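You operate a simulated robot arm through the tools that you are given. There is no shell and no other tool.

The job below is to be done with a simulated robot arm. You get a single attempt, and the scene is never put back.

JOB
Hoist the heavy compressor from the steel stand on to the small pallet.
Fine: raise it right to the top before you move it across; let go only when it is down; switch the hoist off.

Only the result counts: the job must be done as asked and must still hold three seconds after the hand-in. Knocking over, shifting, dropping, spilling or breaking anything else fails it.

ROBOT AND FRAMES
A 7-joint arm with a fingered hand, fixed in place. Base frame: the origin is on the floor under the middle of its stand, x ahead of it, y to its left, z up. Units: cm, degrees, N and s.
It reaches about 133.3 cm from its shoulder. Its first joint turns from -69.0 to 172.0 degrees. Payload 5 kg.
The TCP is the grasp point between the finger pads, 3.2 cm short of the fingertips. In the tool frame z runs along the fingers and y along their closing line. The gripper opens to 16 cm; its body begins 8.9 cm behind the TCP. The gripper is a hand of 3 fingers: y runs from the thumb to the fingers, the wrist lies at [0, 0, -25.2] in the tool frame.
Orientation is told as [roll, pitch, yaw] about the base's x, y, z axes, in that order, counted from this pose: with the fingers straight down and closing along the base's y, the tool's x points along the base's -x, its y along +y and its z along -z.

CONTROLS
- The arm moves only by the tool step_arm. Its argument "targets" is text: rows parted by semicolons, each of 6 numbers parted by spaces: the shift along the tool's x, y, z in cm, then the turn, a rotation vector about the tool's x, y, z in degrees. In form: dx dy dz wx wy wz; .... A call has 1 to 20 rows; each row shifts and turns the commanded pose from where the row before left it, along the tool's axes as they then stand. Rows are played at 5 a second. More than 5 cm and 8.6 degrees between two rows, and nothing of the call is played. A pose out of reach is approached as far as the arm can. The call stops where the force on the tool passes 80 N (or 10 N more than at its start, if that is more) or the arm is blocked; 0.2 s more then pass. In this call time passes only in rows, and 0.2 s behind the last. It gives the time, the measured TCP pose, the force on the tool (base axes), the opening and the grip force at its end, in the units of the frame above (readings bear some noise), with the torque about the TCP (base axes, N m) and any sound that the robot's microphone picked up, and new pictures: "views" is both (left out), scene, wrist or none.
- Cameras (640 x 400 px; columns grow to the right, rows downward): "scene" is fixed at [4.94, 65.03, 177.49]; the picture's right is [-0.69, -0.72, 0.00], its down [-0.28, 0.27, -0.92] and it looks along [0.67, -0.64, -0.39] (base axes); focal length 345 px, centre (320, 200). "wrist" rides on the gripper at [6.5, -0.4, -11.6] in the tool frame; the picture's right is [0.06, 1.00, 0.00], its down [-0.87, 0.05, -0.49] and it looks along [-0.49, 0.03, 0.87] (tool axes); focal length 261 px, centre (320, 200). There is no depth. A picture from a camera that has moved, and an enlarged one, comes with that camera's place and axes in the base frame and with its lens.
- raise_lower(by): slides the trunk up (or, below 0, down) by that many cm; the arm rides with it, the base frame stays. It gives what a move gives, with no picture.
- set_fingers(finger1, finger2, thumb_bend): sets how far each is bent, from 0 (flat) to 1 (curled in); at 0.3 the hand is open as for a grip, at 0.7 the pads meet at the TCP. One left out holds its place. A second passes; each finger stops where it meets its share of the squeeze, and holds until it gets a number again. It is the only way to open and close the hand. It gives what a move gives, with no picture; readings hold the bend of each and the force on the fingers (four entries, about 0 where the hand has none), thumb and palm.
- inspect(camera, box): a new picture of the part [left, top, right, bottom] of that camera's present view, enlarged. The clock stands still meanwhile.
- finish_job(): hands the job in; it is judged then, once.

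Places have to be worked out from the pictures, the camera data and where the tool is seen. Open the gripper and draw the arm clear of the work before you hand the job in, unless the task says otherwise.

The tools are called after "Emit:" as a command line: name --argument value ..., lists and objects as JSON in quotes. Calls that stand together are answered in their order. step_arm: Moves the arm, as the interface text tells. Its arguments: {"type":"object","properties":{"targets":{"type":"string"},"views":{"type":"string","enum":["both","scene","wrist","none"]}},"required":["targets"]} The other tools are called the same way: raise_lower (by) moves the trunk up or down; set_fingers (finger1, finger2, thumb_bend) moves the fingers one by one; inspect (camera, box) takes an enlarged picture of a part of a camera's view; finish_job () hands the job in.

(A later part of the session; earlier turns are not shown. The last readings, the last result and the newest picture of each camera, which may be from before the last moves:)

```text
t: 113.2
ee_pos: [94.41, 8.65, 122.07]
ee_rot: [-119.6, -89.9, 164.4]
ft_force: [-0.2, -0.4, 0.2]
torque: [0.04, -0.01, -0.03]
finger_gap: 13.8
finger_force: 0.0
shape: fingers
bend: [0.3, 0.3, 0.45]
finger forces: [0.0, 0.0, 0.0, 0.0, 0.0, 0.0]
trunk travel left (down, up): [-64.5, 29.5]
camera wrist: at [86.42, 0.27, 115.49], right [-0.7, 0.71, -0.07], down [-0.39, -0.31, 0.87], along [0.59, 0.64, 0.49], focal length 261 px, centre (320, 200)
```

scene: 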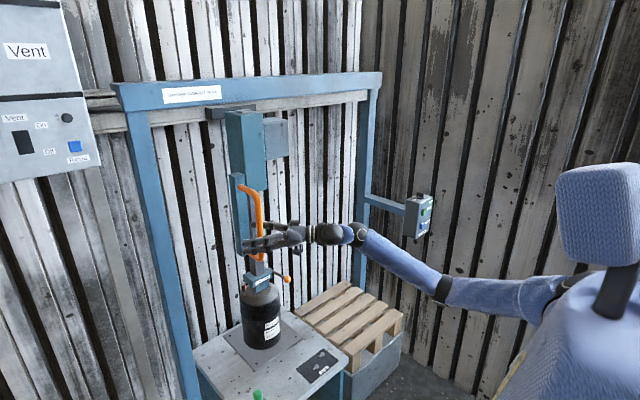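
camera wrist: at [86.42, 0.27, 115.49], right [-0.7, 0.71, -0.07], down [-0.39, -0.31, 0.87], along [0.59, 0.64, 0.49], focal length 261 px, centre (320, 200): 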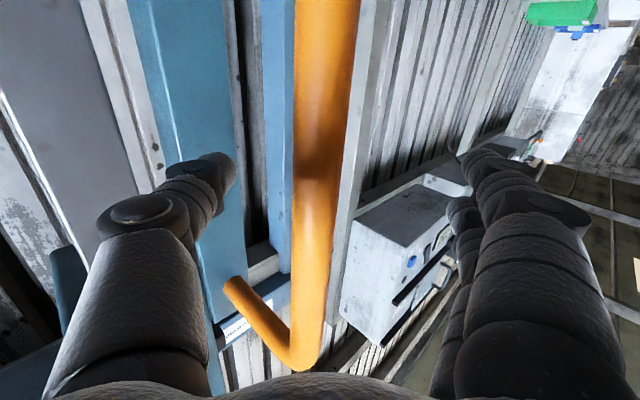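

The bar is right at the grasp point. Close the hand.

Emit:
set_fingers --finger1 0.85 --finger2 0.85 --thumb_bend 0.85

Emit:
inspect --camera "wrist" --box '[0, 0, 640, 400]'

Emit:
inspect --camera "scene" --box '[220, 170, 340, 300]'

```text
t: 114.2
ee_pos: [94.58, 8.63, 122.0]
ee_rot: [-109.6, -89.8, 154.3]
ft_force: [24.4, 1.0, 7.4]
torque: [-0.06, -0.04, 0.24]
finger_gap: 0.27
finger_force: 19.2
shape: fingers
bend: [0.73, 0.73, 0.76]
finger forces: [0.0, 0.0, 0.0, 0.1, 38.0, 0.0]
trunk travel left (down, up): [-64.5, 29.5]
```

```text
1.00 times, centred on (320, 200) of wrist (not enlarged: the box is as wide or as high as the picture)
camera zoom: at [86.64, 0.27, 115.39], right [-0.7, 0.71, -0.06], down [-0.39, -0.31, 0.87], along [0.6, 0.64, 0.49], focal length 261 px, centre (320, 200)
```

zoom: 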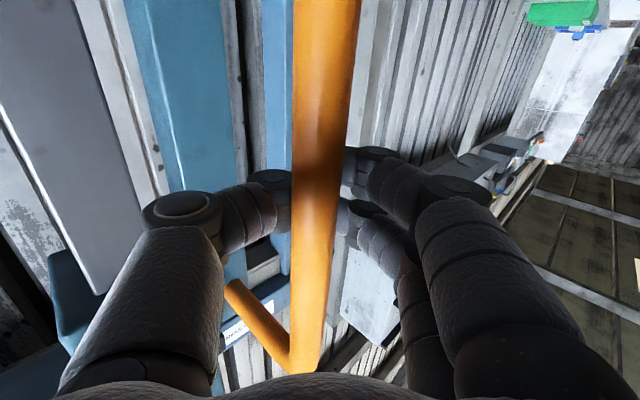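

```text
3.08 times, centred on (280, 235) of scene
camera zoom: at [4.94, 65.03, 177.49], right [-0.69, -0.72, 0.0], down [-0.28, 0.27, -0.92], along [0.67, -0.64, -0.39], focal length 1060 px, centre (443, 92)
```

zoom: 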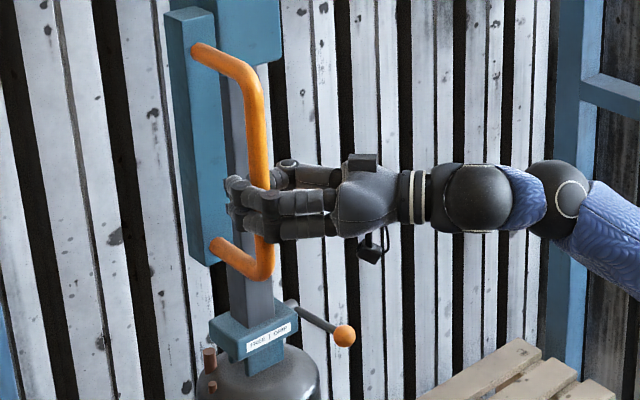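

The hand cages the bar; the thumb presses at 38 N, so I ease it slightly to keep a loose cage.

Emit:
set_fingers --thumb_bend 0.7

```text
t: 115.2
ee_pos: [94.46, 8.7, 122.04]
ee_rot: [-98.3, -89.8, 143.1]
ft_force: [2.7, 3.3, -2.6]
torque: [0.01, 0.02, 0.04]
finger_gap: 0.62
finger_force: 0.0
shape: fingers
bend: [0.77, 0.77, 0.7]
finger forces: [0.1, 0.1, 0.0, 0.0, 0.5, 0.1]
trunk travel left (down, up): [-64.5, 29.5]
```

Loosely caged. Now a gentle first pull toward -y to check that the trolley rolls.

Emit:
step_arm --targets "0 -0.5 -0.5 0 0 0; 0 -0.5 -0.5 0 0 0; 0 -0.5 -0.5 0 0 0; 0 -0.5 -0.5 0 0 0; 0 -0.5 -0.5 0 0 0; 0 0 0 0 0 0" --views "scene"

```text
t: 116.6
ee_pos: [94.23, 5.21, 121.8]
ee_rot: [-106.7, -89.8, 151.6]
ft_force: [1.8, -0.8, 0.1]
torque: [0.0, 0.03, -0.01]
finger_gap: 0.67
finger_force: 0.5
shape: fingers
bend: [0.78, 0.78, 0.7]
finger forces: [0.0, 0.0, 0.0, 0.0, 1.8, 0.1]
trunk travel left (down, up): [-64.5, 29.5]
```

scene: 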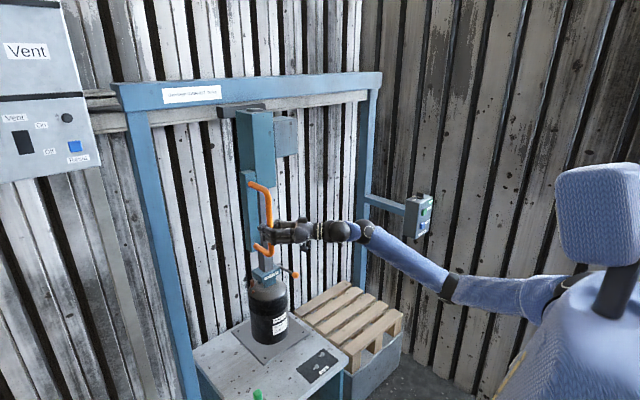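

The trolley rolls easily. I continue pulling steadily at about 6 cm/s.

Emit:
step_arm --targets "0 -0.6 -0.6 0 0 0; 0 -0.8 -0.8 0 0 0; 0 -0.85 -0.85 0 0 0; 0 -0.85 -0.85 0 0 0; 0 -0.85 -0.85 0 0 0; 0 -0.85 -0.85 0 0 0; 0 -0.85 -0.85 0 0 0; 0 -0.85 -0.85 0 0 0; 0 -0.85 -0.85 0 0 0; 0 -0.85 -0.85 0 0 0; 0 -0.85 -0.85 0 0 0; 0 -0.85 -0.85 0 0 0; 0 -0.85 -0.85 0 0 0; 0 -0.85 -0.85 0 0 0; 0 -0.85 -0.85 0 0 0; 0 -0.8 -0.8 0 0 0; 0 -0.6 -0.6 0 0 0; 0 -0.4 -0.4 0 0 0; 0 0 0 0 0 0" --views "both"

```text
t: 120.6
ee_pos: [94.44, -14.99, 122.0]
ee_rot: [-113.4, -89.9, 158.2]
ft_force: [1.7, -0.2, -0.1]
torque: [0.01, 0.0, 0.0]
finger_gap: 0.64
finger_force: 0.5
shape: fingers
bend: [0.78, 0.78, 0.69]
finger forces: [0.1, 0.1, 0.1, 0.0, 1.2, 0.0]
trunk travel left (down, up): [-64.5, 29.5]
camera wrist: at [86.43, -23.35, 115.37], right [-0.7, 0.71, -0.07], down [-0.39, -0.31, 0.87], along [0.59, 0.64, 0.49], focal length 261 px, centre (320, 200)
```

scene: 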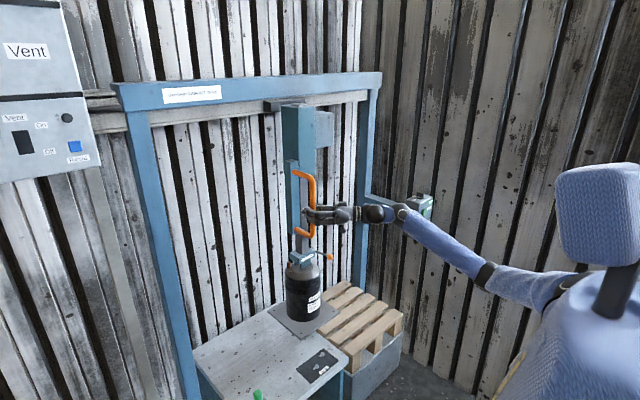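
wrist: 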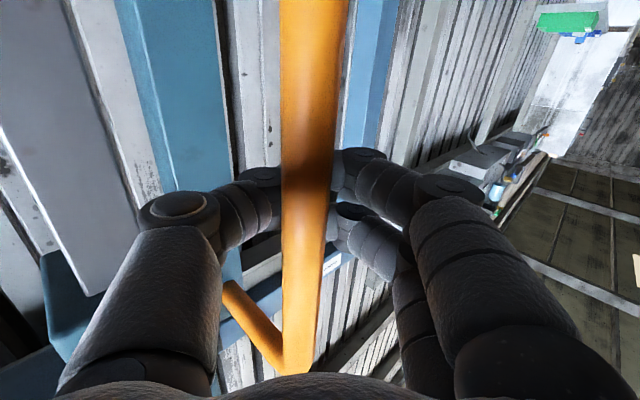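

Smooth. TCP y = -15 so the compressor is at about y≈-22. Continue another ~20 cm.

Emit:
step_arm --targets "0 -0.6 -0.6 0 0 0; 0 -0.8 -0.8 0 0 0; 0 -0.85 -0.85 0 0 0; 0 -0.85 -0.85 0 0 0; 0 -0.85 -0.85 0 0 0; 0 -0.85 -0.85 0 0 0; 0 -0.85 -0.85 0 0 0; 0 -0.85 -0.85 0 0 0; 0 -0.85 -0.85 0 0 0; 0 -0.85 -0.85 0 0 0; 0 -0.85 -0.85 0 0 0; 0 -0.85 -0.85 0 0 0; 0 -0.85 -0.85 0 0 0; 0 -0.85 -0.85 0 0 0; 0 -0.85 -0.85 0 0 0; 0 -0.8 -0.8 0 0 0; 0 -0.6 -0.6 0 0 0; 0 -0.4 -0.4 0 0 0; 0 0 0 0 0 0" --views "both"

```text
t: 124.6
ee_pos: [94.34, -34.89, 121.86]
ee_rot: [-109.6, -89.8, 154.5]
ft_force: [4.1, 1.0, 1.4]
torque: [0.0, 0.01, 0.07]
finger_gap: 0.67
finger_force: 1.2
shape: fingers
bend: [0.78, 0.78, 0.69]
finger forces: [0.1, 0.1, 0.1, 0.0, 2.4, 0.0]
trunk travel left (down, up): [-64.5, 29.5]
camera wrist: at [86.35, -43.47, 115.34], right [-0.7, 0.71, -0.07], down [-0.39, -0.31, 0.87], along [0.59, 0.64, 0.49], focal length 261 px, centre (320, 200)
```

scene: 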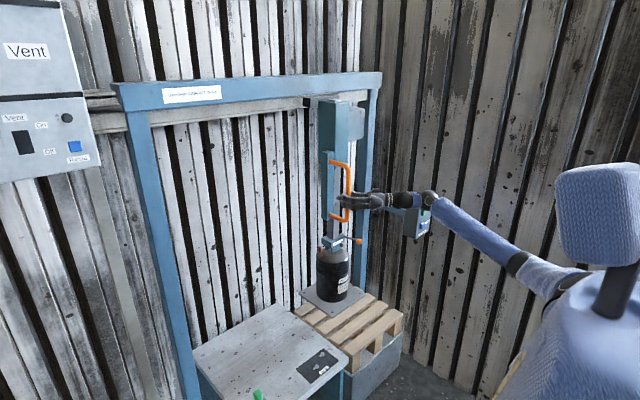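
wrist: 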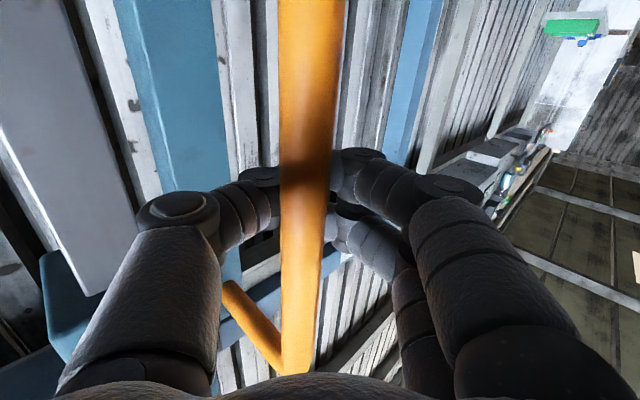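

Compressor ≈ y -42.5. About 14.5 cm more to the pallet's centre (y≈-57).

Emit:
step_arm --targets "0 -0.6 -0.6 0 0 0; 0 -0.8 -0.8 0 0 0; 0 -0.85 -0.85 0 0 0; 0 -0.85 -0.85 0 0 0; 0 -0.85 -0.85 0 0 0; 0 -0.85 -0.85 0 0 0; 0 -0.85 -0.85 0 0 0; 0 -0.85 -0.85 0 0 0; 0 -0.85 -0.85 0 0 0; 0 -0.85 -0.85 0 0 0; 0 -0.85 -0.85 0 0 0; 0 -0.6 -0.6 0 0 0; 0 -0.4 -0.4 0 0 0; 0 0 0 0 0 0; 0 0 0 0 0 0" --views "both"

Emit:
inspect --camera "scene" --box '[290, 220, 420, 380]'

```text
t: 127.8
ee_pos: [94.32, -49.03, 121.98]
ee_rot: [-78.6, -89.7, 123.4]
ft_force: [9.5, 20.9, -1.6]
torque: [0.03, 0.0, 0.0]
finger_gap: 0.63
finger_force: 13.0
shape: fingers
bend: [0.77, 0.77, 0.69]
finger forces: [13.1, 12.9, 0.1, 0.0, 1.5, 0.0]
trunk travel left (down, up): [-64.5, 29.5]
camera wrist: at [86.36, -57.52, 115.42], right [-0.7, 0.71, -0.07], down [-0.39, -0.31, 0.87], along [0.59, 0.64, 0.49], focal length 261 px, centre (320, 200)
```

scene: 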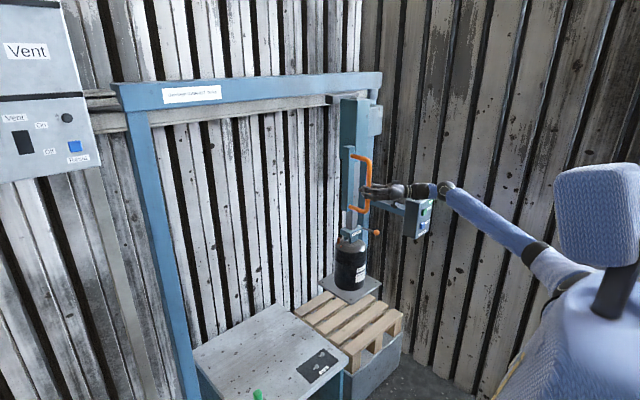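
wrist: 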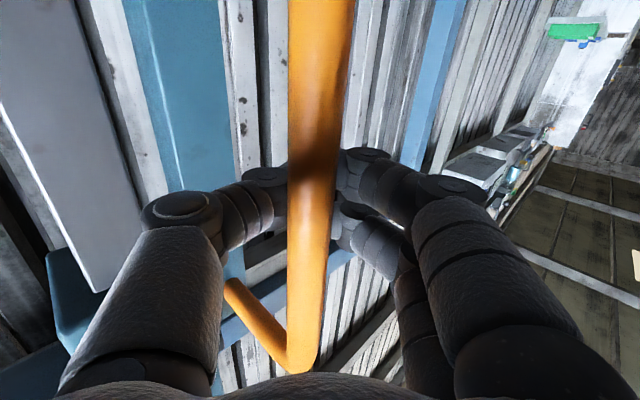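

```text
2.50 times, centred on (355, 300) of scene
camera zoom: at [4.94, 65.03, 177.49], right [-0.69, -0.72, 0.0], down [-0.28, 0.27, -0.92], along [0.67, -0.64, -0.39], focal length 862 px, centre (232, -50)
```

zoom: 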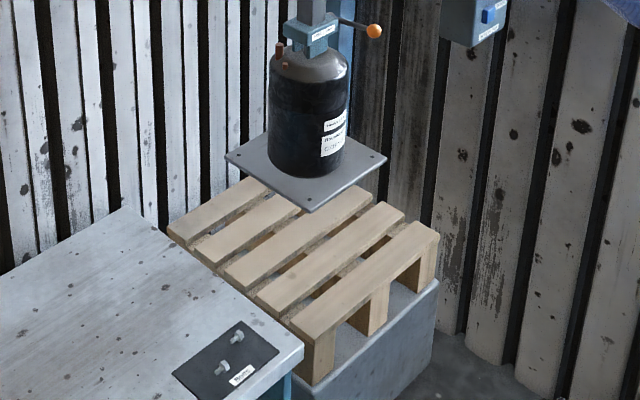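

The pull met a firm resistance (~21 N): the trolley is at its end stop, and the base plate's corners triangulate to a centre of about (109.6, -57.9), right over the pallet centre (108.5, -56.8). I relax the pull, open the hand and back off.

Emit:
step_arm --targets "0 0.4 0.4 0 0 0; 0 0 0 0 0 0" --views "none"

Emit:
set_fingers --finger1 0.3 --finger2 0.3 --thumb_bend 0.45

Emit:
step_arm --targets "0 0 -3 0 0 0; 0 0 -4 0 0 0; 0 0 -4 0 0 0; 0 0 -4 0 0 0; 0 0 0 0 0 0" --views "both"

```text
t: 128.4
ee_pos: [94.34, -48.86, 121.95]
ee_rot: [-102.5, -89.8, 147.1]
ft_force: [6.7, 5.6, -2.0]
torque: [0.0, 0.01, 0.03]
finger_gap: 0.67
finger_force: 8.9
shape: fingers
bend: [0.77, 0.77, 0.69]
finger forces: [7.6, 7.7, 0.1, 0.0, 2.3, 0.0]
trunk travel left (down, up): [-64.5, 29.5]
```

```text
t: 129.4
ee_pos: [94.23, -48.67, 121.99]
ee_rot: [-114.5, -89.9, 159.3]
ft_force: [-0.5, 0.9, -0.3]
torque: [0.0, -0.04, 0.02]
finger_gap: 13.74
finger_force: 0.0
shape: fingers
bend: [0.3, 0.3, 0.45]
finger forces: [0.0, 0.1, 0.1, 0.0, 0.1, 0.0]
trunk travel left (down, up): [-64.5, 29.5]
```

```text
t: 130.6
ee_pos: [83.7, -59.25, 121.92]
ee_rot: [-112.3, -89.7, 157.4]
ft_force: [0.4, 0.1, 0.1]
torque: [0.03, -0.01, 0.01]
finger_gap: 13.74
finger_force: 0.1
shape: fingers
bend: [0.3, 0.3, 0.45]
finger forces: [0.1, 0.0, 0.0, 0.1, 0.1, 0.0]
trunk travel left (down, up): [-64.5, 29.5]
camera wrist: at [75.75, -67.77, 115.34], right [-0.7, 0.71, -0.06], down [-0.39, -0.31, 0.87], along [0.59, 0.64, 0.49], focal length 261 px, centre (320, 200)
```

scene: 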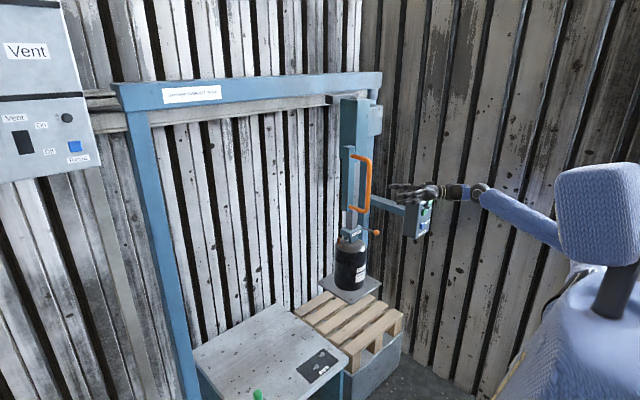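
wrist: 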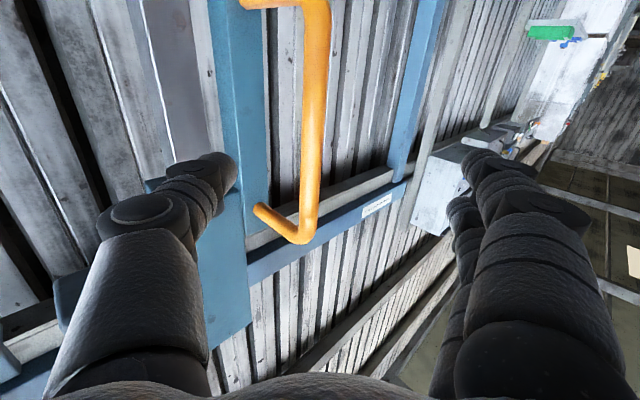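

Trolley and load stay put. I re-form the pointing finger, yaw back to face +x, and move to the stand-off for the DOWN button.

Emit:
set_fingers --finger1 0.7 --finger2 0.0 --thumb_bend 1.0

Emit:
step_arm --targets "0 0 -2 7.5 0 0; 0 0 -2 7.5 0 0; 0 0 -2 7.5 0 0; 0 0 -2 7.5 0 0; 0 0 -2 7.5 0 0; 0 0 -2 7.5 0 0; 0 0 0 0 0 0" --views "scene"

```text
t: 131.6
ee_pos: [83.57, -59.41, 122.03]
ee_rot: [-116.2, -89.8, 161.2]
ft_force: [-0.4, -0.5, -0.3]
torque: [-0.01, -0.02, 0.0]
finger_gap: 2.95
finger_force: 0.1
shape: fingers
bend: [0.68, 0.0, 0.95]
finger forces: [0.0, 0.0, 0.0, 0.0, 0.0, 0.1]
trunk travel left (down, up): [-64.5, 29.5]
```

```text
t: 133.2
ee_pos: [73.04, -64.58, 121.79]
ee_rot: [-164.1, -89.8, 163.8]
ft_force: [0.7, 0.6, 0.2]
torque: [0.0, -0.02, 0.04]
finger_gap: 3.09
finger_force: 0.1
shape: fingers
bend: [0.68, 0.0, 0.96]
finger forces: [0.0, 0.0, 0.0, 0.0, 0.0, 0.0]
trunk travel left (down, up): [-64.5, 29.5]
```

scene: 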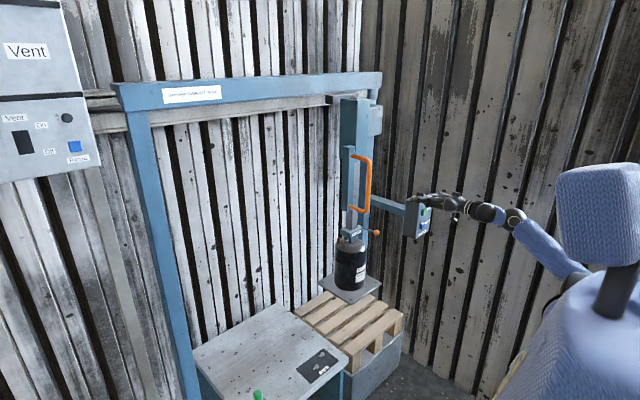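

Emit:
step_arm --targets "0 0 -4 0 0 0; 0 0 -4 0 0 0; 3.55 -2.72 0 0 0 0; 3.55 -2.72 0 0 0 0; 3.55 -2.72 0 0 0 0; 3.55 -2.72 0 0 0 0; 3.55 -2.72 0 0 0 0; 3.55 -2.72 0 0 0 0; 0 0 0 0 0 0" --views "both"

```text
t: 135.2
ee_pos: [65.12, -80.59, 100.69]
ee_rot: [-155.7, -89.8, 155.7]
ft_force: [0.1, 0.2, 0.2]
torque: [-0.01, 0.01, -0.03]
finger_gap: 3.26
finger_force: 0.0
shape: fingers
bend: [0.68, 0.0, 0.97]
finger forces: [0.0, 0.1, 0.0, 0.0, 0.1, 0.0]
trunk travel left (down, up): [-64.5, 29.5]
camera wrist: at [53.57, -81.07, 94.01], right [0.0, 1.0, -0.06], down [-0.49, 0.06, 0.87], along [0.87, 0.03, 0.49], focal length 261 px, centre (320, 200)
```

scene: 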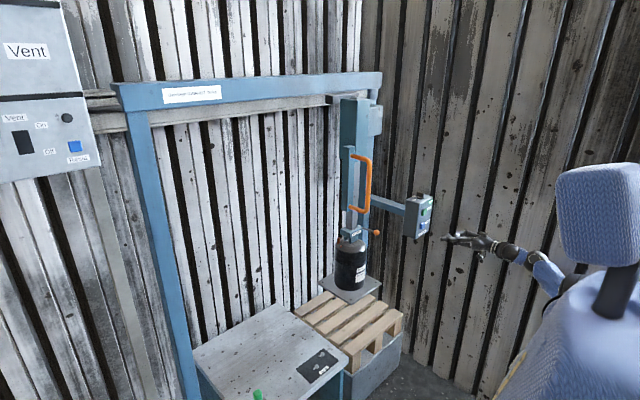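
wrist: 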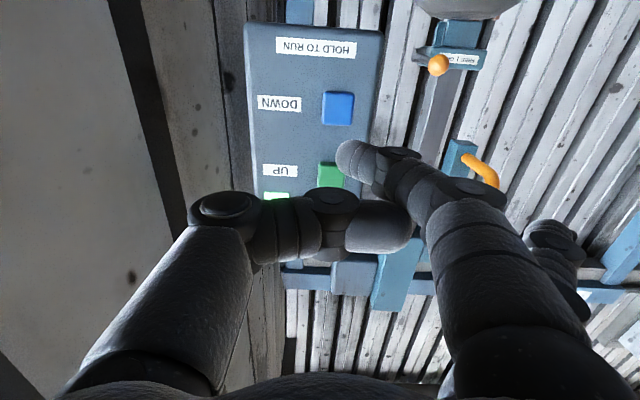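

In position. I approach and hold DOWN for about 2.5 s first, then look.

Emit:
step_arm --targets "0 -0.3 3.6 0 0 0; 0 0 4 0 0 0; 0 0 3.8 0 0 0; 0 0 1.2 0 0 0; 0 0 0 0 0 0; 0 0 0 0 0 0; 0 0 0 0 0 0; 0 0 0 0 0 0; 0 0 0 0 0 0; 0 0 0 0 0 0; 0 0 0 0 0 0; 0 0 0 0 0 0; 0 0 0 0 0 0; 0 0 0 0 0 0; 0 0 0 0 0 0" --views "scene"

Emit:
inspect --camera "scene" --box '[290, 220, 420, 380]'

```text
t: 138.4
ee_pos: [77.69, -81.03, 100.69]
ee_rot: [-163.6, -89.8, 163.4]
ft_force: [-6.3, 1.1, -1.1]
torque: [-0.04, 0.18, 0.15]
finger_gap: 3.45
finger_force: 3.9
shape: fingers
bend: [0.7, 0.0, 0.99]
finger forces: [6.4, 0.1, 0.1, 0.1, 0.0, 0.0]
trunk travel left (down, up): [-64.5, 29.5]
heard: click
```

scene: 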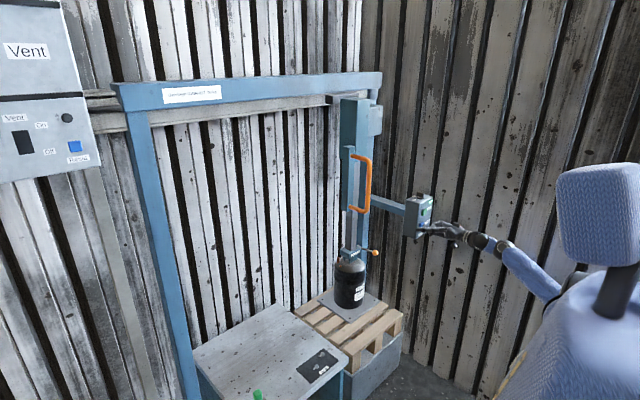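

```text
2.50 times, centred on (355, 300) of scene
camera zoom: at [4.94, 65.03, 177.49], right [-0.69, -0.72, 0.0], down [-0.28, 0.27, -0.92], along [0.67, -0.64, -0.39], focal length 862 px, centre (232, -50)
```

zoom: 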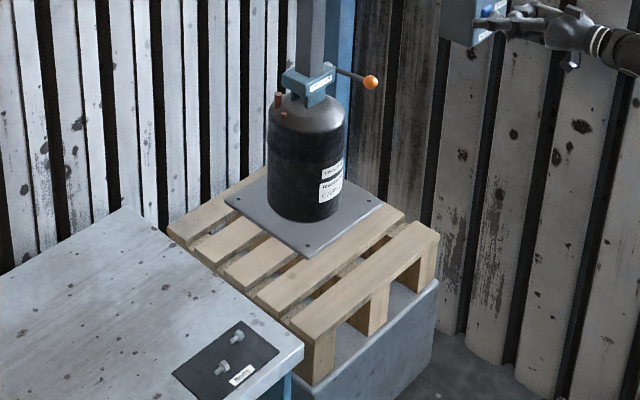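

Lowered ≈12.5 cm; the plate is about 6.8 cm above the pallet. Hold for ~0.9 s more.

Emit:
step_arm --targets "0 0 0 0 0 0; 0 0 0 0 0 0; 0 0 0 0 0 0; 0 0 -1.2 0 0 0; 0 0 0 0 0 0" --views "scene"

Emit:
inspect --camera "scene" --box '[290, 220, 420, 380]'

Emit:
inspect --camera "scene" --box '[310, 275, 390, 335]'

```text
t: 139.6
ee_pos: [76.59, -81.07, 100.68]
ee_rot: [-161.0, -89.8, 160.8]
ft_force: [0.4, 0.1, 0.0]
torque: [-0.01, -0.01, -0.02]
finger_gap: 3.59
finger_force: 0.1
shape: fingers
bend: [0.68, 0.0, 0.99]
finger forces: [0.0, 0.1, 0.0, 0.0, 0.1, 0.0]
trunk travel left (down, up): [-64.5, 29.5]
```

scene: 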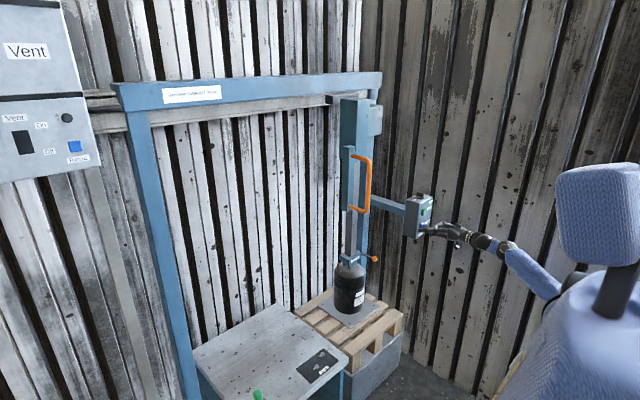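

```text
2.50 times, centred on (355, 300) of scene
camera zoom: at [4.94, 65.03, 177.49], right [-0.69, -0.72, 0.0], down [-0.28, 0.27, -0.92], along [0.67, -0.64, -0.39], focal length 862 px, centre (232, -50)
```

zoom: 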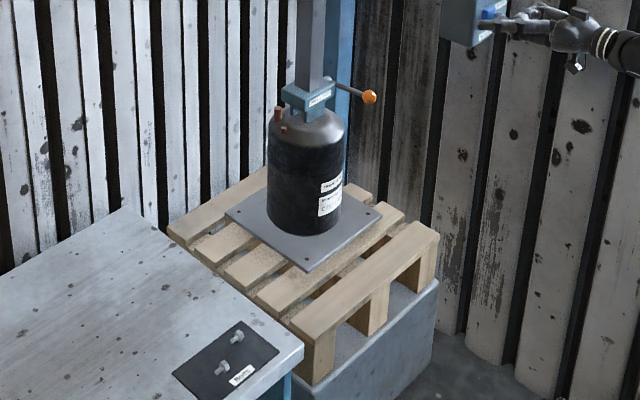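

```text
6.67 times, centred on (350, 305) of scene
camera zoom: at [4.94, 65.03, 177.49], right [-0.69, -0.72, 0.0], down [-0.28, 0.27, -0.92], along [0.67, -0.64, -0.39], focal length 2298 px, centre (120, -500)
```

zoom: 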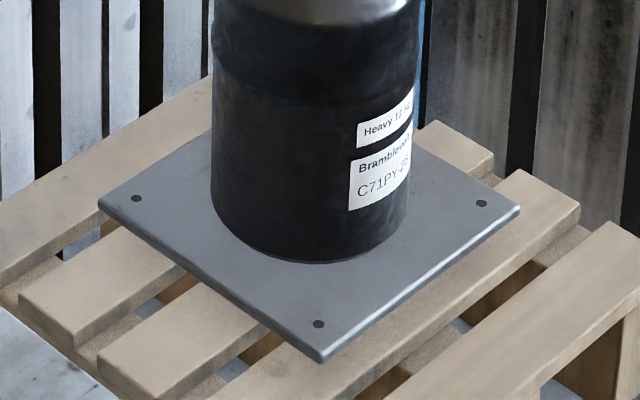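

About 2.4 cm remains. I tap DOWN with a short hold.

Emit:
step_arm --targets "0 0 1.2 0 0 0; 0 0 0 0 0 0; 0 0 -1.2 0 0 0; 0 0 0 0 0 0" --views "none"

Emit:
inspect --camera "scene" --box '[310, 275, 390, 335]'

Emit:
inspect --camera "scene" --box '[330, 235, 390, 285]'

```text
t: 140.6
ee_pos: [76.55, -80.98, 100.66]
ee_rot: [-158.8, -89.8, 158.7]
ft_force: [-0.7, 0.2, -0.4]
torque: [-0.02, 0.0, 0.01]
finger_gap: 3.64
finger_force: 0.1
shape: fingers
bend: [0.68, 0.0, 0.99]
finger forces: [0.1, 0.0, 0.0, 0.0, 0.0, 0.0]
trunk travel left (down, up): [-64.5, 29.5]
heard: click
```

```text
6.67 times, centred on (350, 305) of scene
camera zoom: at [4.94, 65.03, 177.49], right [-0.69, -0.72, 0.0], down [-0.28, 0.27, -0.92], along [0.67, -0.64, -0.39], focal length 2298 px, centre (120, -500)
```

zoom: 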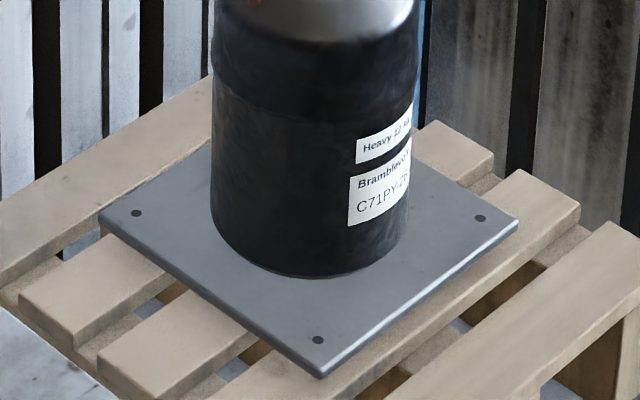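

```text
8.00 times, centred on (360, 260) of scene
camera zoom: at [4.94, 65.03, 177.49], right [-0.69, -0.72, 0.0], down [-0.28, 0.27, -0.92], along [0.67, -0.64, -0.39], focal length 2757 px, centre (0, -280)
```

zoom: 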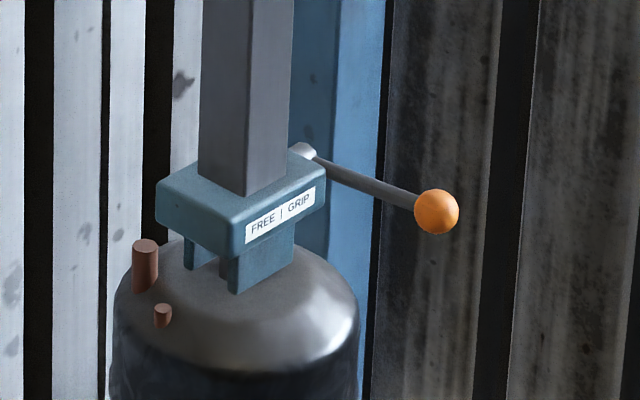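

Another ≈1.4 cm. Tap again and compare.

Emit:
step_arm --targets "0 0 1.2 0 0 0; 0 0 -1.2 0 0 0; 0 0 0 0 0 0" --views "none"

Emit:
inspect --camera "scene" --box '[310, 275, 390, 335]'

Emit:
inspect --camera "scene" --box '[330, 235, 390, 285]'

```text
t: 141.4
ee_pos: [76.47, -81.12, 100.76]
ee_rot: [-157.1, -89.7, 156.9]
ft_force: [0.3, -0.6, -0.1]
torque: [0.0, -0.01, 0.02]
finger_gap: 3.69
finger_force: 0.0
shape: fingers
bend: [0.68, 0.0, 1.0]
finger forces: [0.1, 0.0, 0.1, 0.0, 0.1, 0.1]
trunk travel left (down, up): [-64.5, 29.5]
heard: click
```

```text
6.67 times, centred on (350, 305) of scene
camera zoom: at [4.94, 65.03, 177.49], right [-0.69, -0.72, 0.0], down [-0.28, 0.27, -0.92], along [0.67, -0.64, -0.39], focal length 2298 px, centre (120, -500)
```

zoom: 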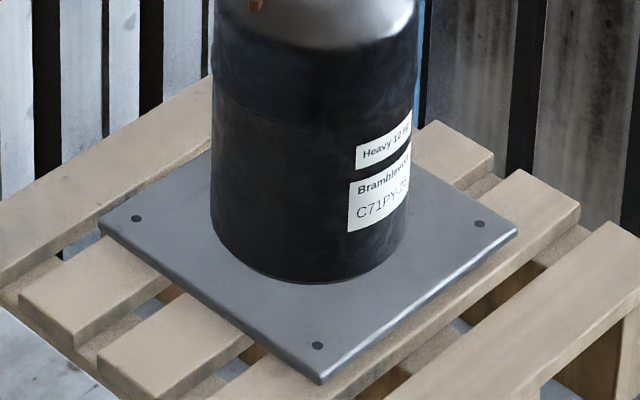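

```text
8.00 times, centred on (360, 260) of scene
camera zoom: at [4.94, 65.03, 177.49], right [-0.69, -0.72, 0.0], down [-0.28, 0.27, -0.92], along [0.67, -0.64, -0.39], focal length 2757 px, centre (0, -280)
```

zoom: 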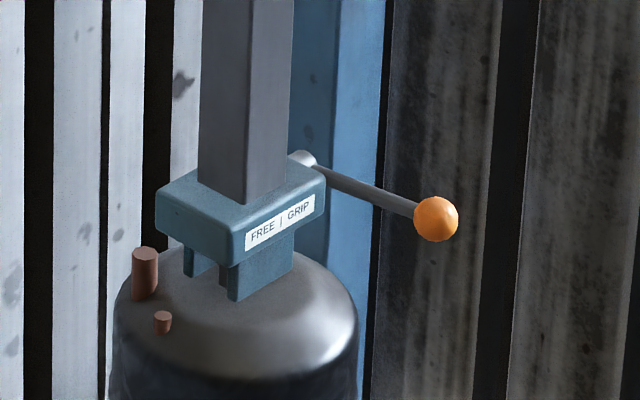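

Moved ≈0.5 cm more. Tap again.

Emit:
step_arm --targets "0 0 1.2 0 0 0; 0 0 -1.2 0 0 0; 0 0 0 0 0 0" --views "none"

Emit:
inspect --camera "scene" --box '[310, 275, 390, 335]'

Emit:
inspect --camera "scene" --box '[330, 235, 390, 285]'

```text
t: 142.2
ee_pos: [76.5, -81.05, 100.74]
ee_rot: [-162.2, -89.8, 161.9]
ft_force: [0.4, -0.3, -0.3]
torque: [0.02, -0.03, -0.01]
finger_gap: 3.73
finger_force: 0.0
shape: fingers
bend: [0.68, 0.0, 1.0]
finger forces: [0.0, 0.1, 0.1, 0.0, 0.1, 0.0]
trunk travel left (down, up): [-64.5, 29.5]
heard: click
```

```text
6.67 times, centred on (350, 305) of scene
camera zoom: at [4.94, 65.03, 177.49], right [-0.69, -0.72, 0.0], down [-0.28, 0.27, -0.92], along [0.67, -0.64, -0.39], focal length 2298 px, centre (120, -500)
```

zoom: 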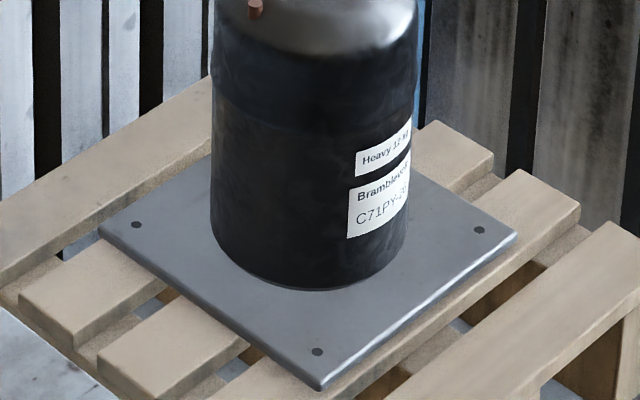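

```text
8.00 times, centred on (360, 260) of scene
camera zoom: at [4.94, 65.03, 177.49], right [-0.69, -0.72, 0.0], down [-0.28, 0.27, -0.92], along [0.67, -0.64, -0.39], focal length 2757 px, centre (0, -280)
```

zoom: 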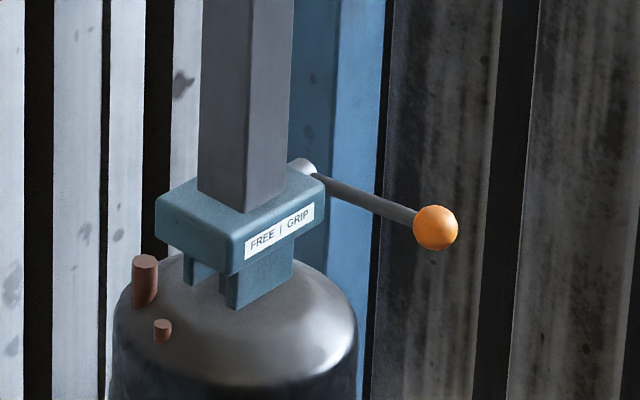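

Still moving ≈0.6 cm per tap with no contact. Tap again.

Emit:
step_arm --targets "0 0 1.2 0 0 0; 0 0 -1.2 0 0 0; 0 0 0 0 0 0" --views "none"

Emit:
inspect --camera "scene" --box '[310, 275, 390, 335]'

Emit:
inspect --camera "scene" --box '[330, 235, 390, 285]'

```text
t: 143.0
ee_pos: [76.45, -81.07, 100.67]
ee_rot: [-163.6, -89.7, 163.5]
ft_force: [-0.6, -0.5, 0.1]
torque: [0.02, -0.02, -0.02]
finger_gap: 3.73
finger_force: 0.0
shape: fingers
bend: [0.68, 0.0, 1.0]
finger forces: [0.0, 0.0, 0.0, 0.0, 0.0, 0.0]
trunk travel left (down, up): [-64.5, 29.5]
heard: click
```

```text
6.67 times, centred on (350, 305) of scene
camera zoom: at [4.94, 65.03, 177.49], right [-0.69, -0.72, 0.0], down [-0.28, 0.27, -0.92], along [0.67, -0.64, -0.39], focal length 2298 px, centre (120, -500)
```

zoom: 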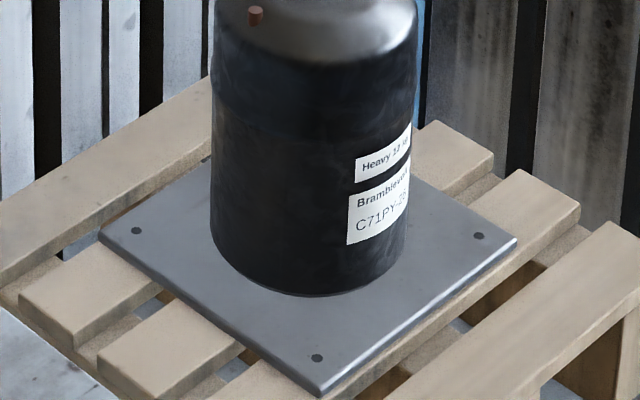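

```text
8.00 times, centred on (360, 260) of scene
camera zoom: at [4.94, 65.03, 177.49], right [-0.69, -0.72, 0.0], down [-0.28, 0.27, -0.92], along [0.67, -0.64, -0.39], focal length 2757 px, centre (0, -280)
```

zoom: 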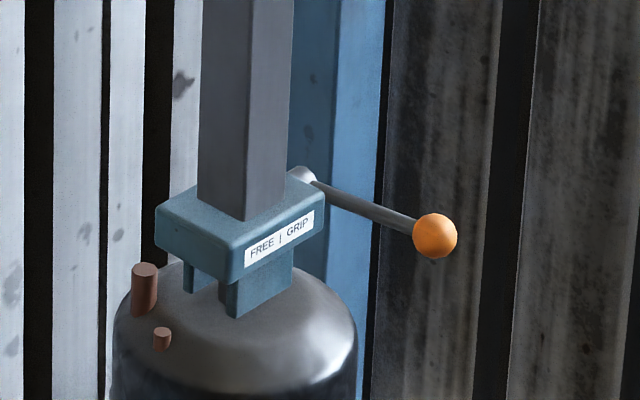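

Emit:
step_arm --targets "0 0 1.2 0 0 0; 0 0 -1.2 0 0 0; 0 0 0 0 0 0" --views "none"

Emit:
inspect --camera "scene" --box '[310, 275, 390, 335]'

Emit:
inspect --camera "scene" --box '[330, 235, 390, 285]'

```text
t: 143.8
ee_pos: [76.59, -80.91, 100.75]
ee_rot: [-161.0, -89.8, 160.9]
ft_force: [0.0, 0.8, -0.2]
torque: [-0.02, -0.01, -0.01]
finger_gap: 3.76
finger_force: 0.1
shape: fingers
bend: [0.68, 0.0, 1.0]
finger forces: [0.1, 0.0, 0.0, 0.1, 0.0, 0.0]
trunk travel left (down, up): [-64.5, 29.5]
heard: click
```

```text
6.67 times, centred on (350, 305) of scene
camera zoom: at [4.94, 65.03, 177.49], right [-0.69, -0.72, 0.0], down [-0.28, 0.27, -0.92], along [0.67, -0.64, -0.39], focal length 2298 px, centre (120, -500)
```

zoom: 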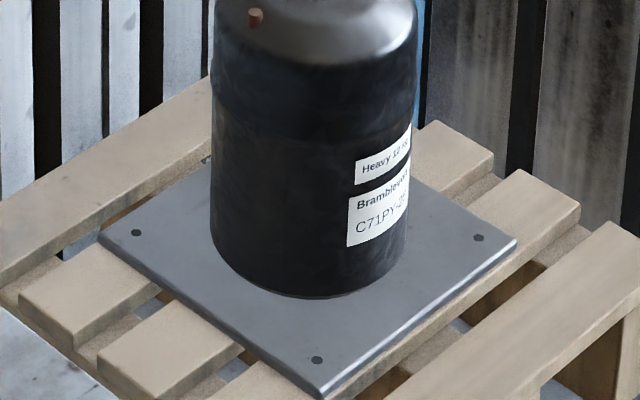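

```text
8.00 times, centred on (360, 260) of scene
camera zoom: at [4.94, 65.03, 177.49], right [-0.69, -0.72, 0.0], down [-0.28, 0.27, -0.92], along [0.67, -0.64, -0.39], focal length 2757 px, centre (0, -280)
```

zoom: 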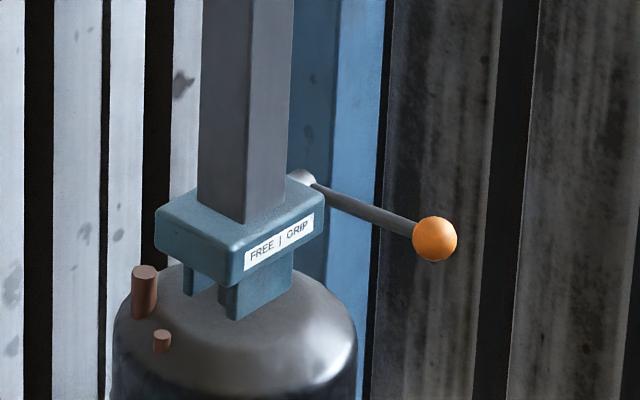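

Only ≈0.2 cm this time — it seems to be in contact. One more tap to confirm it no longer moves.

Emit:
step_arm --targets "0 0 1.2 0 0 0; 0 0 -1.2 0 0 0; 0 0 0 0 0 0" --views "none"

Emit:
inspect --camera "scene" --box '[310, 275, 390, 335]'

Emit:
inspect --camera "scene" --box '[330, 235, 390, 285]'

```text
t: 144.6
ee_pos: [76.61, -81.04, 100.69]
ee_rot: [-158.4, -89.7, 158.3]
ft_force: [0.9, 0.5, 0.3]
torque: [-0.01, -0.03, 0.04]
finger_gap: 3.76
finger_force: 0.1
shape: fingers
bend: [0.68, 0.0, 1.0]
finger forces: [0.0, 0.1, 0.0, 0.0, 0.1, 0.0]
trunk travel left (down, up): [-64.5, 29.5]
heard: click
```

```text
6.67 times, centred on (350, 305) of scene
camera zoom: at [4.94, 65.03, 177.49], right [-0.69, -0.72, 0.0], down [-0.28, 0.27, -0.92], along [0.67, -0.64, -0.39], focal length 2298 px, centre (120, -500)
```

zoom: 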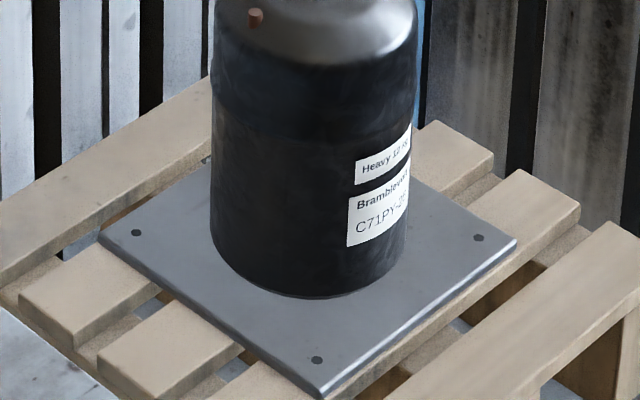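

```text
8.00 times, centred on (360, 260) of scene
camera zoom: at [4.94, 65.03, 177.49], right [-0.69, -0.72, 0.0], down [-0.28, 0.27, -0.92], along [0.67, -0.64, -0.39], focal length 2757 px, centre (0, -280)
```

zoom: 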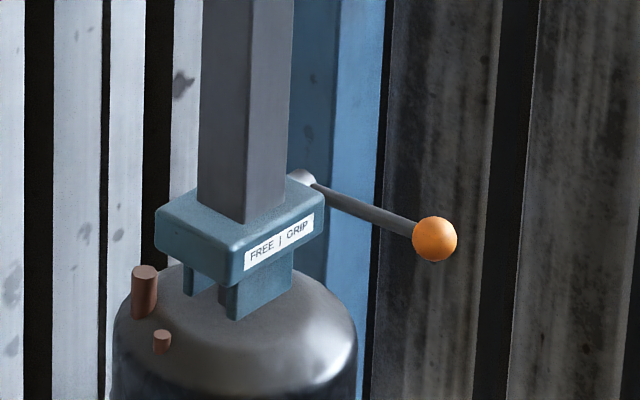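

It no longer moves and the base plate sits flat on the pallet slats: the load is down. Now the lever must go back to FREE: it must be pushed up and back from below/front. I'll use the thumb (pointing along +y) under the rod. First retreat from the button, lower the trunk, and set the hand.

Emit:
step_arm --targets "0 0 -4 0 0 0; 0 0 -4 0 0 0; 0 0 -4 0 0 0; 0 4 0 0 0 0; 0 4 0 0 0 0; 0 4.2 0 0 0 0; 0 4.2 0 0 0 0; 0 0 0 0 0 0" --views "none"

Emit:
set_fingers --finger1 0.0 --finger2 0.0 --thumb_bend 0.7

Emit:
raise_lower --by -36

Emit:
step_arm --targets "0 0 0 -7.5 0 0; 0 0 0 -7.5 0 0; 0 0 0 -7.5 0 0; 0 0 0 -7.5 0 0; 0 -2 3.46 0 0 0; 0 -2 3.46 0 0 0; 0 0 0 0 0 0" --views "both"

```text
t: 146.4
ee_pos: [64.54, -64.67, 100.65]
ee_rot: [-162.8, -89.8, 162.5]
ft_force: [-0.7, 0.6, -0.1]
torque: [0.02, -0.03, 0.02]
finger_gap: 3.83
finger_force: 0.1
shape: fingers
bend: [0.68, 0.0, 1.0]
finger forces: [0.0, 0.0, 0.1, 0.0, 0.1, 0.1]
trunk travel left (down, up): [-64.5, 29.5]
```

```text
t: 147.4
ee_pos: [64.47, -64.82, 100.73]
ee_rot: [-159.4, -89.8, 159.3]
ft_force: [-0.2, 0.3, 0.1]
torque: [0.04, 0.0, 0.02]
finger_gap: 12.5
finger_force: 0.0
shape: fingers
bend: [0.0, 0.0, 0.7]
finger forces: [0.0, 0.0, 0.1, 0.0, 0.0, 0.1]
trunk travel left (down, up): [-64.5, 29.5]
```

```text
t: 150.9
ee_pos: [64.57, -64.6, 64.65]
ee_rot: [-159.4, -89.8, 159.2]
ft_force: [-0.1, 0.7, 0.5]
torque: [-0.02, 0.03, 0.03]
finger_gap: 12.51
finger_force: 0.1
shape: fingers
bend: [0.0, 0.0, 0.7]
finger forces: [0.0, 0.0, 0.0, 0.0, 0.1, 0.0]
trunk travel left (down, up): [-28.5, 65.5]
```

```text
t: 152.5
ee_pos: [72.48, -64.9, 64.75]
ee_rot: [-125.9, -89.9, 155.8]
ft_force: [0.9, -0.4, -0.1]
torque: [0.03, -0.06, 0.04]
finger_gap: 12.57
finger_force: 0.0
shape: fingers
bend: [0.0, 0.0, 0.7]
finger forces: [0.0, 0.0, 0.1, 0.1, 0.1, 0.0]
trunk travel left (down, up): [-28.5, 65.5]
camera wrist: at [62.68, -70.95, 58.14], right [-0.5, 0.87, -0.06], down [-0.46, -0.2, 0.87], along [0.74, 0.46, 0.49], focal length 261 px, centre (320, 200)
```

scene: 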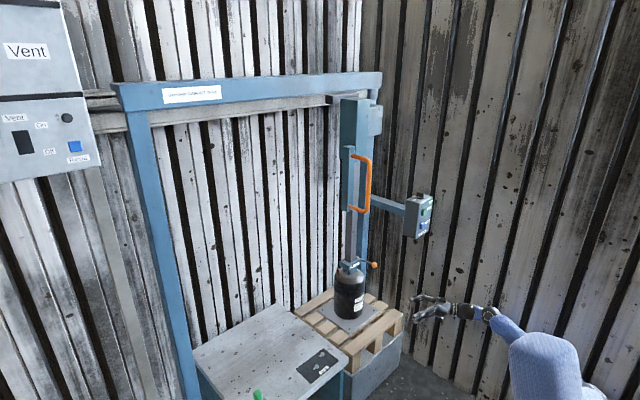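
wrist: 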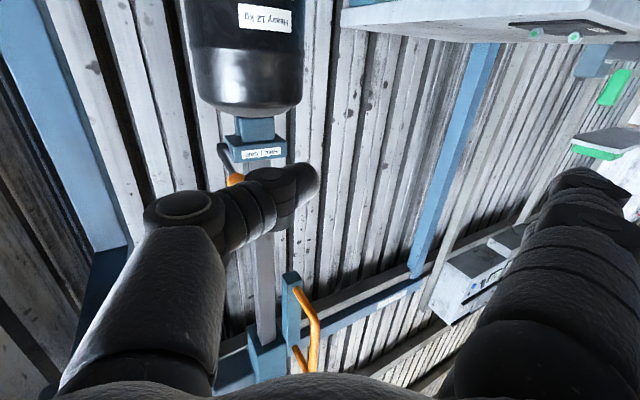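

Clear view from below. The ball is near (97.2, -63.9, 74), hub near (109, -63.9, 72). I move the thumb closer, staying below the ball's height.

Emit:
step_arm --targets "-1.25 -1.64 3.53 0 0 0; -1.25 -1.64 3.53 0 0 0; -1.25 -1.64 3.53 0 0 0; -1.25 -1.64 3.53 0 0 0; 0 0 0 0 0 0" --views "both"

Emit:
inspect --camera "scene" --box '[320, 235, 430, 325]'

```text
t: 153.7
ee_pos: [88.11, -63.39, 69.81]
ee_rot: [-122.6, -89.8, 152.3]
ft_force: [0.1, 0.5, -0.5]
torque: [0.0, -0.01, -0.02]
finger_gap: 12.54
finger_force: 0.0
shape: fingers
bend: [0.0, 0.0, 0.7]
finger forces: [0.0, 0.1, 0.0, 0.0, 0.0, 0.1]
trunk travel left (down, up): [-28.5, 65.5]
camera wrist: at [78.27, -69.57, 63.2], right [-0.5, 0.87, -0.06], down [-0.46, -0.2, 0.87], along [0.74, 0.46, 0.49], focal length 261 px, centre (320, 200)
```

scene: 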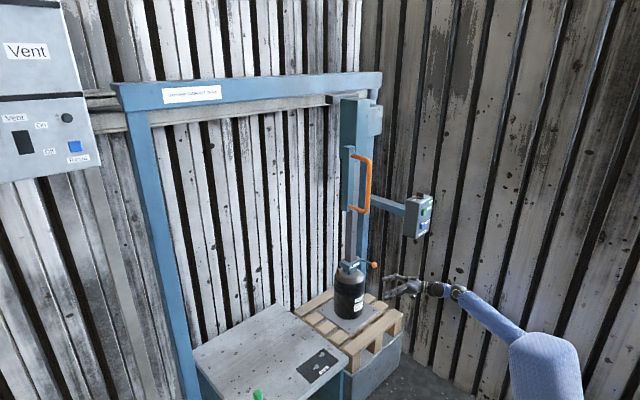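
wrist: 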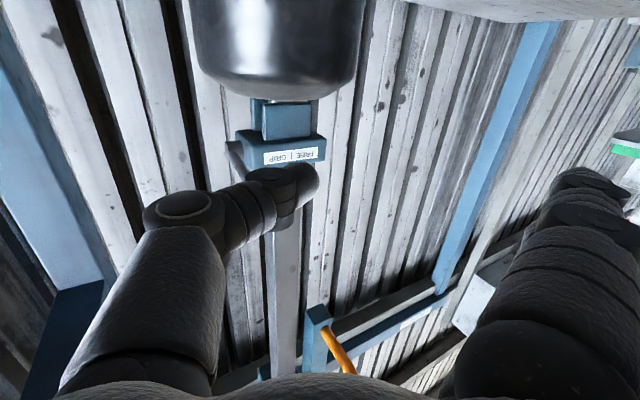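

```text
4.44 times, centred on (375, 280) of scene
camera zoom: at [4.94, 65.03, 177.49], right [-0.69, -0.72, 0.0], down [-0.28, 0.27, -0.92], along [0.67, -0.64, -0.39], focal length 1532 px, centre (76, -156)
```

zoom: 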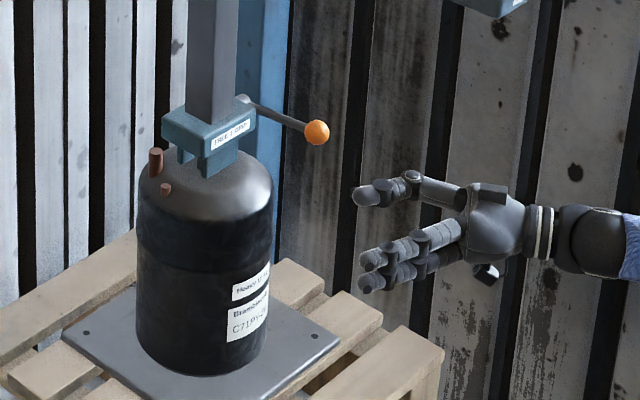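

Thumb tip at about (90.5, -62.5, 69.8), ball bottom at ≈72.3. Slide in under the rod.

Emit:
step_arm --targets "0 -1.4 2.45 0 0 0; 0 -1.4 2.45 0 0 0; 0 -1.4 2.45 0 0 0; 0 0 0 0 0 0" --views "both"

Emit:
inspect --camera "scene" --box '[330, 240, 410, 300]'

```text
t: 154.7
ee_pos: [96.5, -63.41, 69.83]
ee_rot: [-123.4, -89.9, 153.4]
ft_force: [0.4, 1.2, -0.3]
torque: [0.03, 0.0, 0.0]
finger_gap: 12.54
finger_force: 0.0
shape: fingers
bend: [0.0, 0.0, 0.7]
finger forces: [0.0, 0.0, 0.0, 0.0, 0.0, 0.0]
trunk travel left (down, up): [-28.5, 65.5]
camera wrist: at [86.77, -69.6, 63.19], right [-0.5, 0.87, -0.06], down [-0.46, -0.2, 0.87], along [0.74, 0.46, 0.49], focal length 261 px, centre (320, 200)
```

scene: 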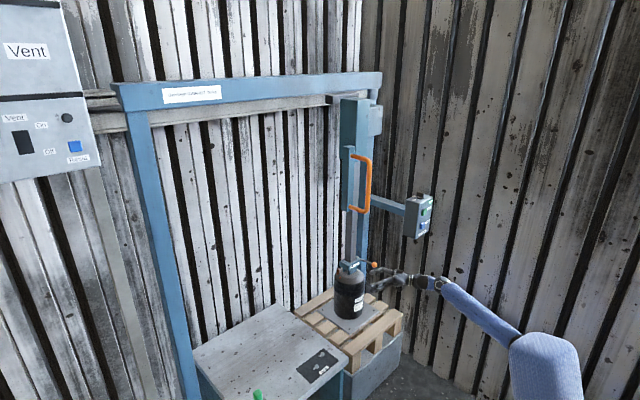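
wrist: 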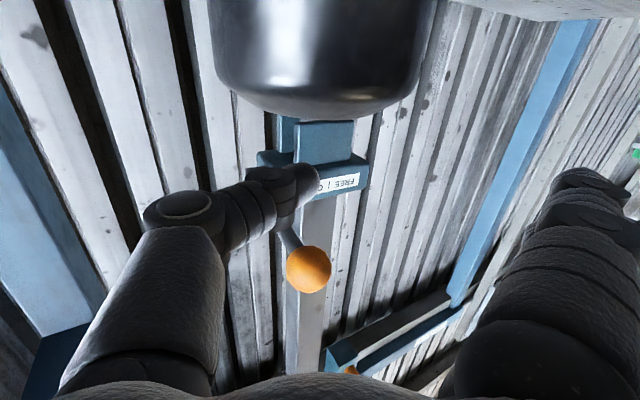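

```text
6.67 times, centred on (370, 270) of scene
camera zoom: at [4.94, 65.03, 177.49], right [-0.69, -0.72, 0.0], down [-0.28, 0.27, -0.92], along [0.67, -0.64, -0.39], focal length 2298 px, centre (-13, -267)
```

zoom: 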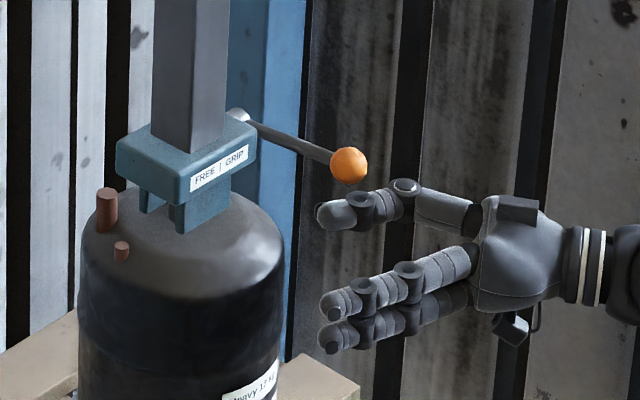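

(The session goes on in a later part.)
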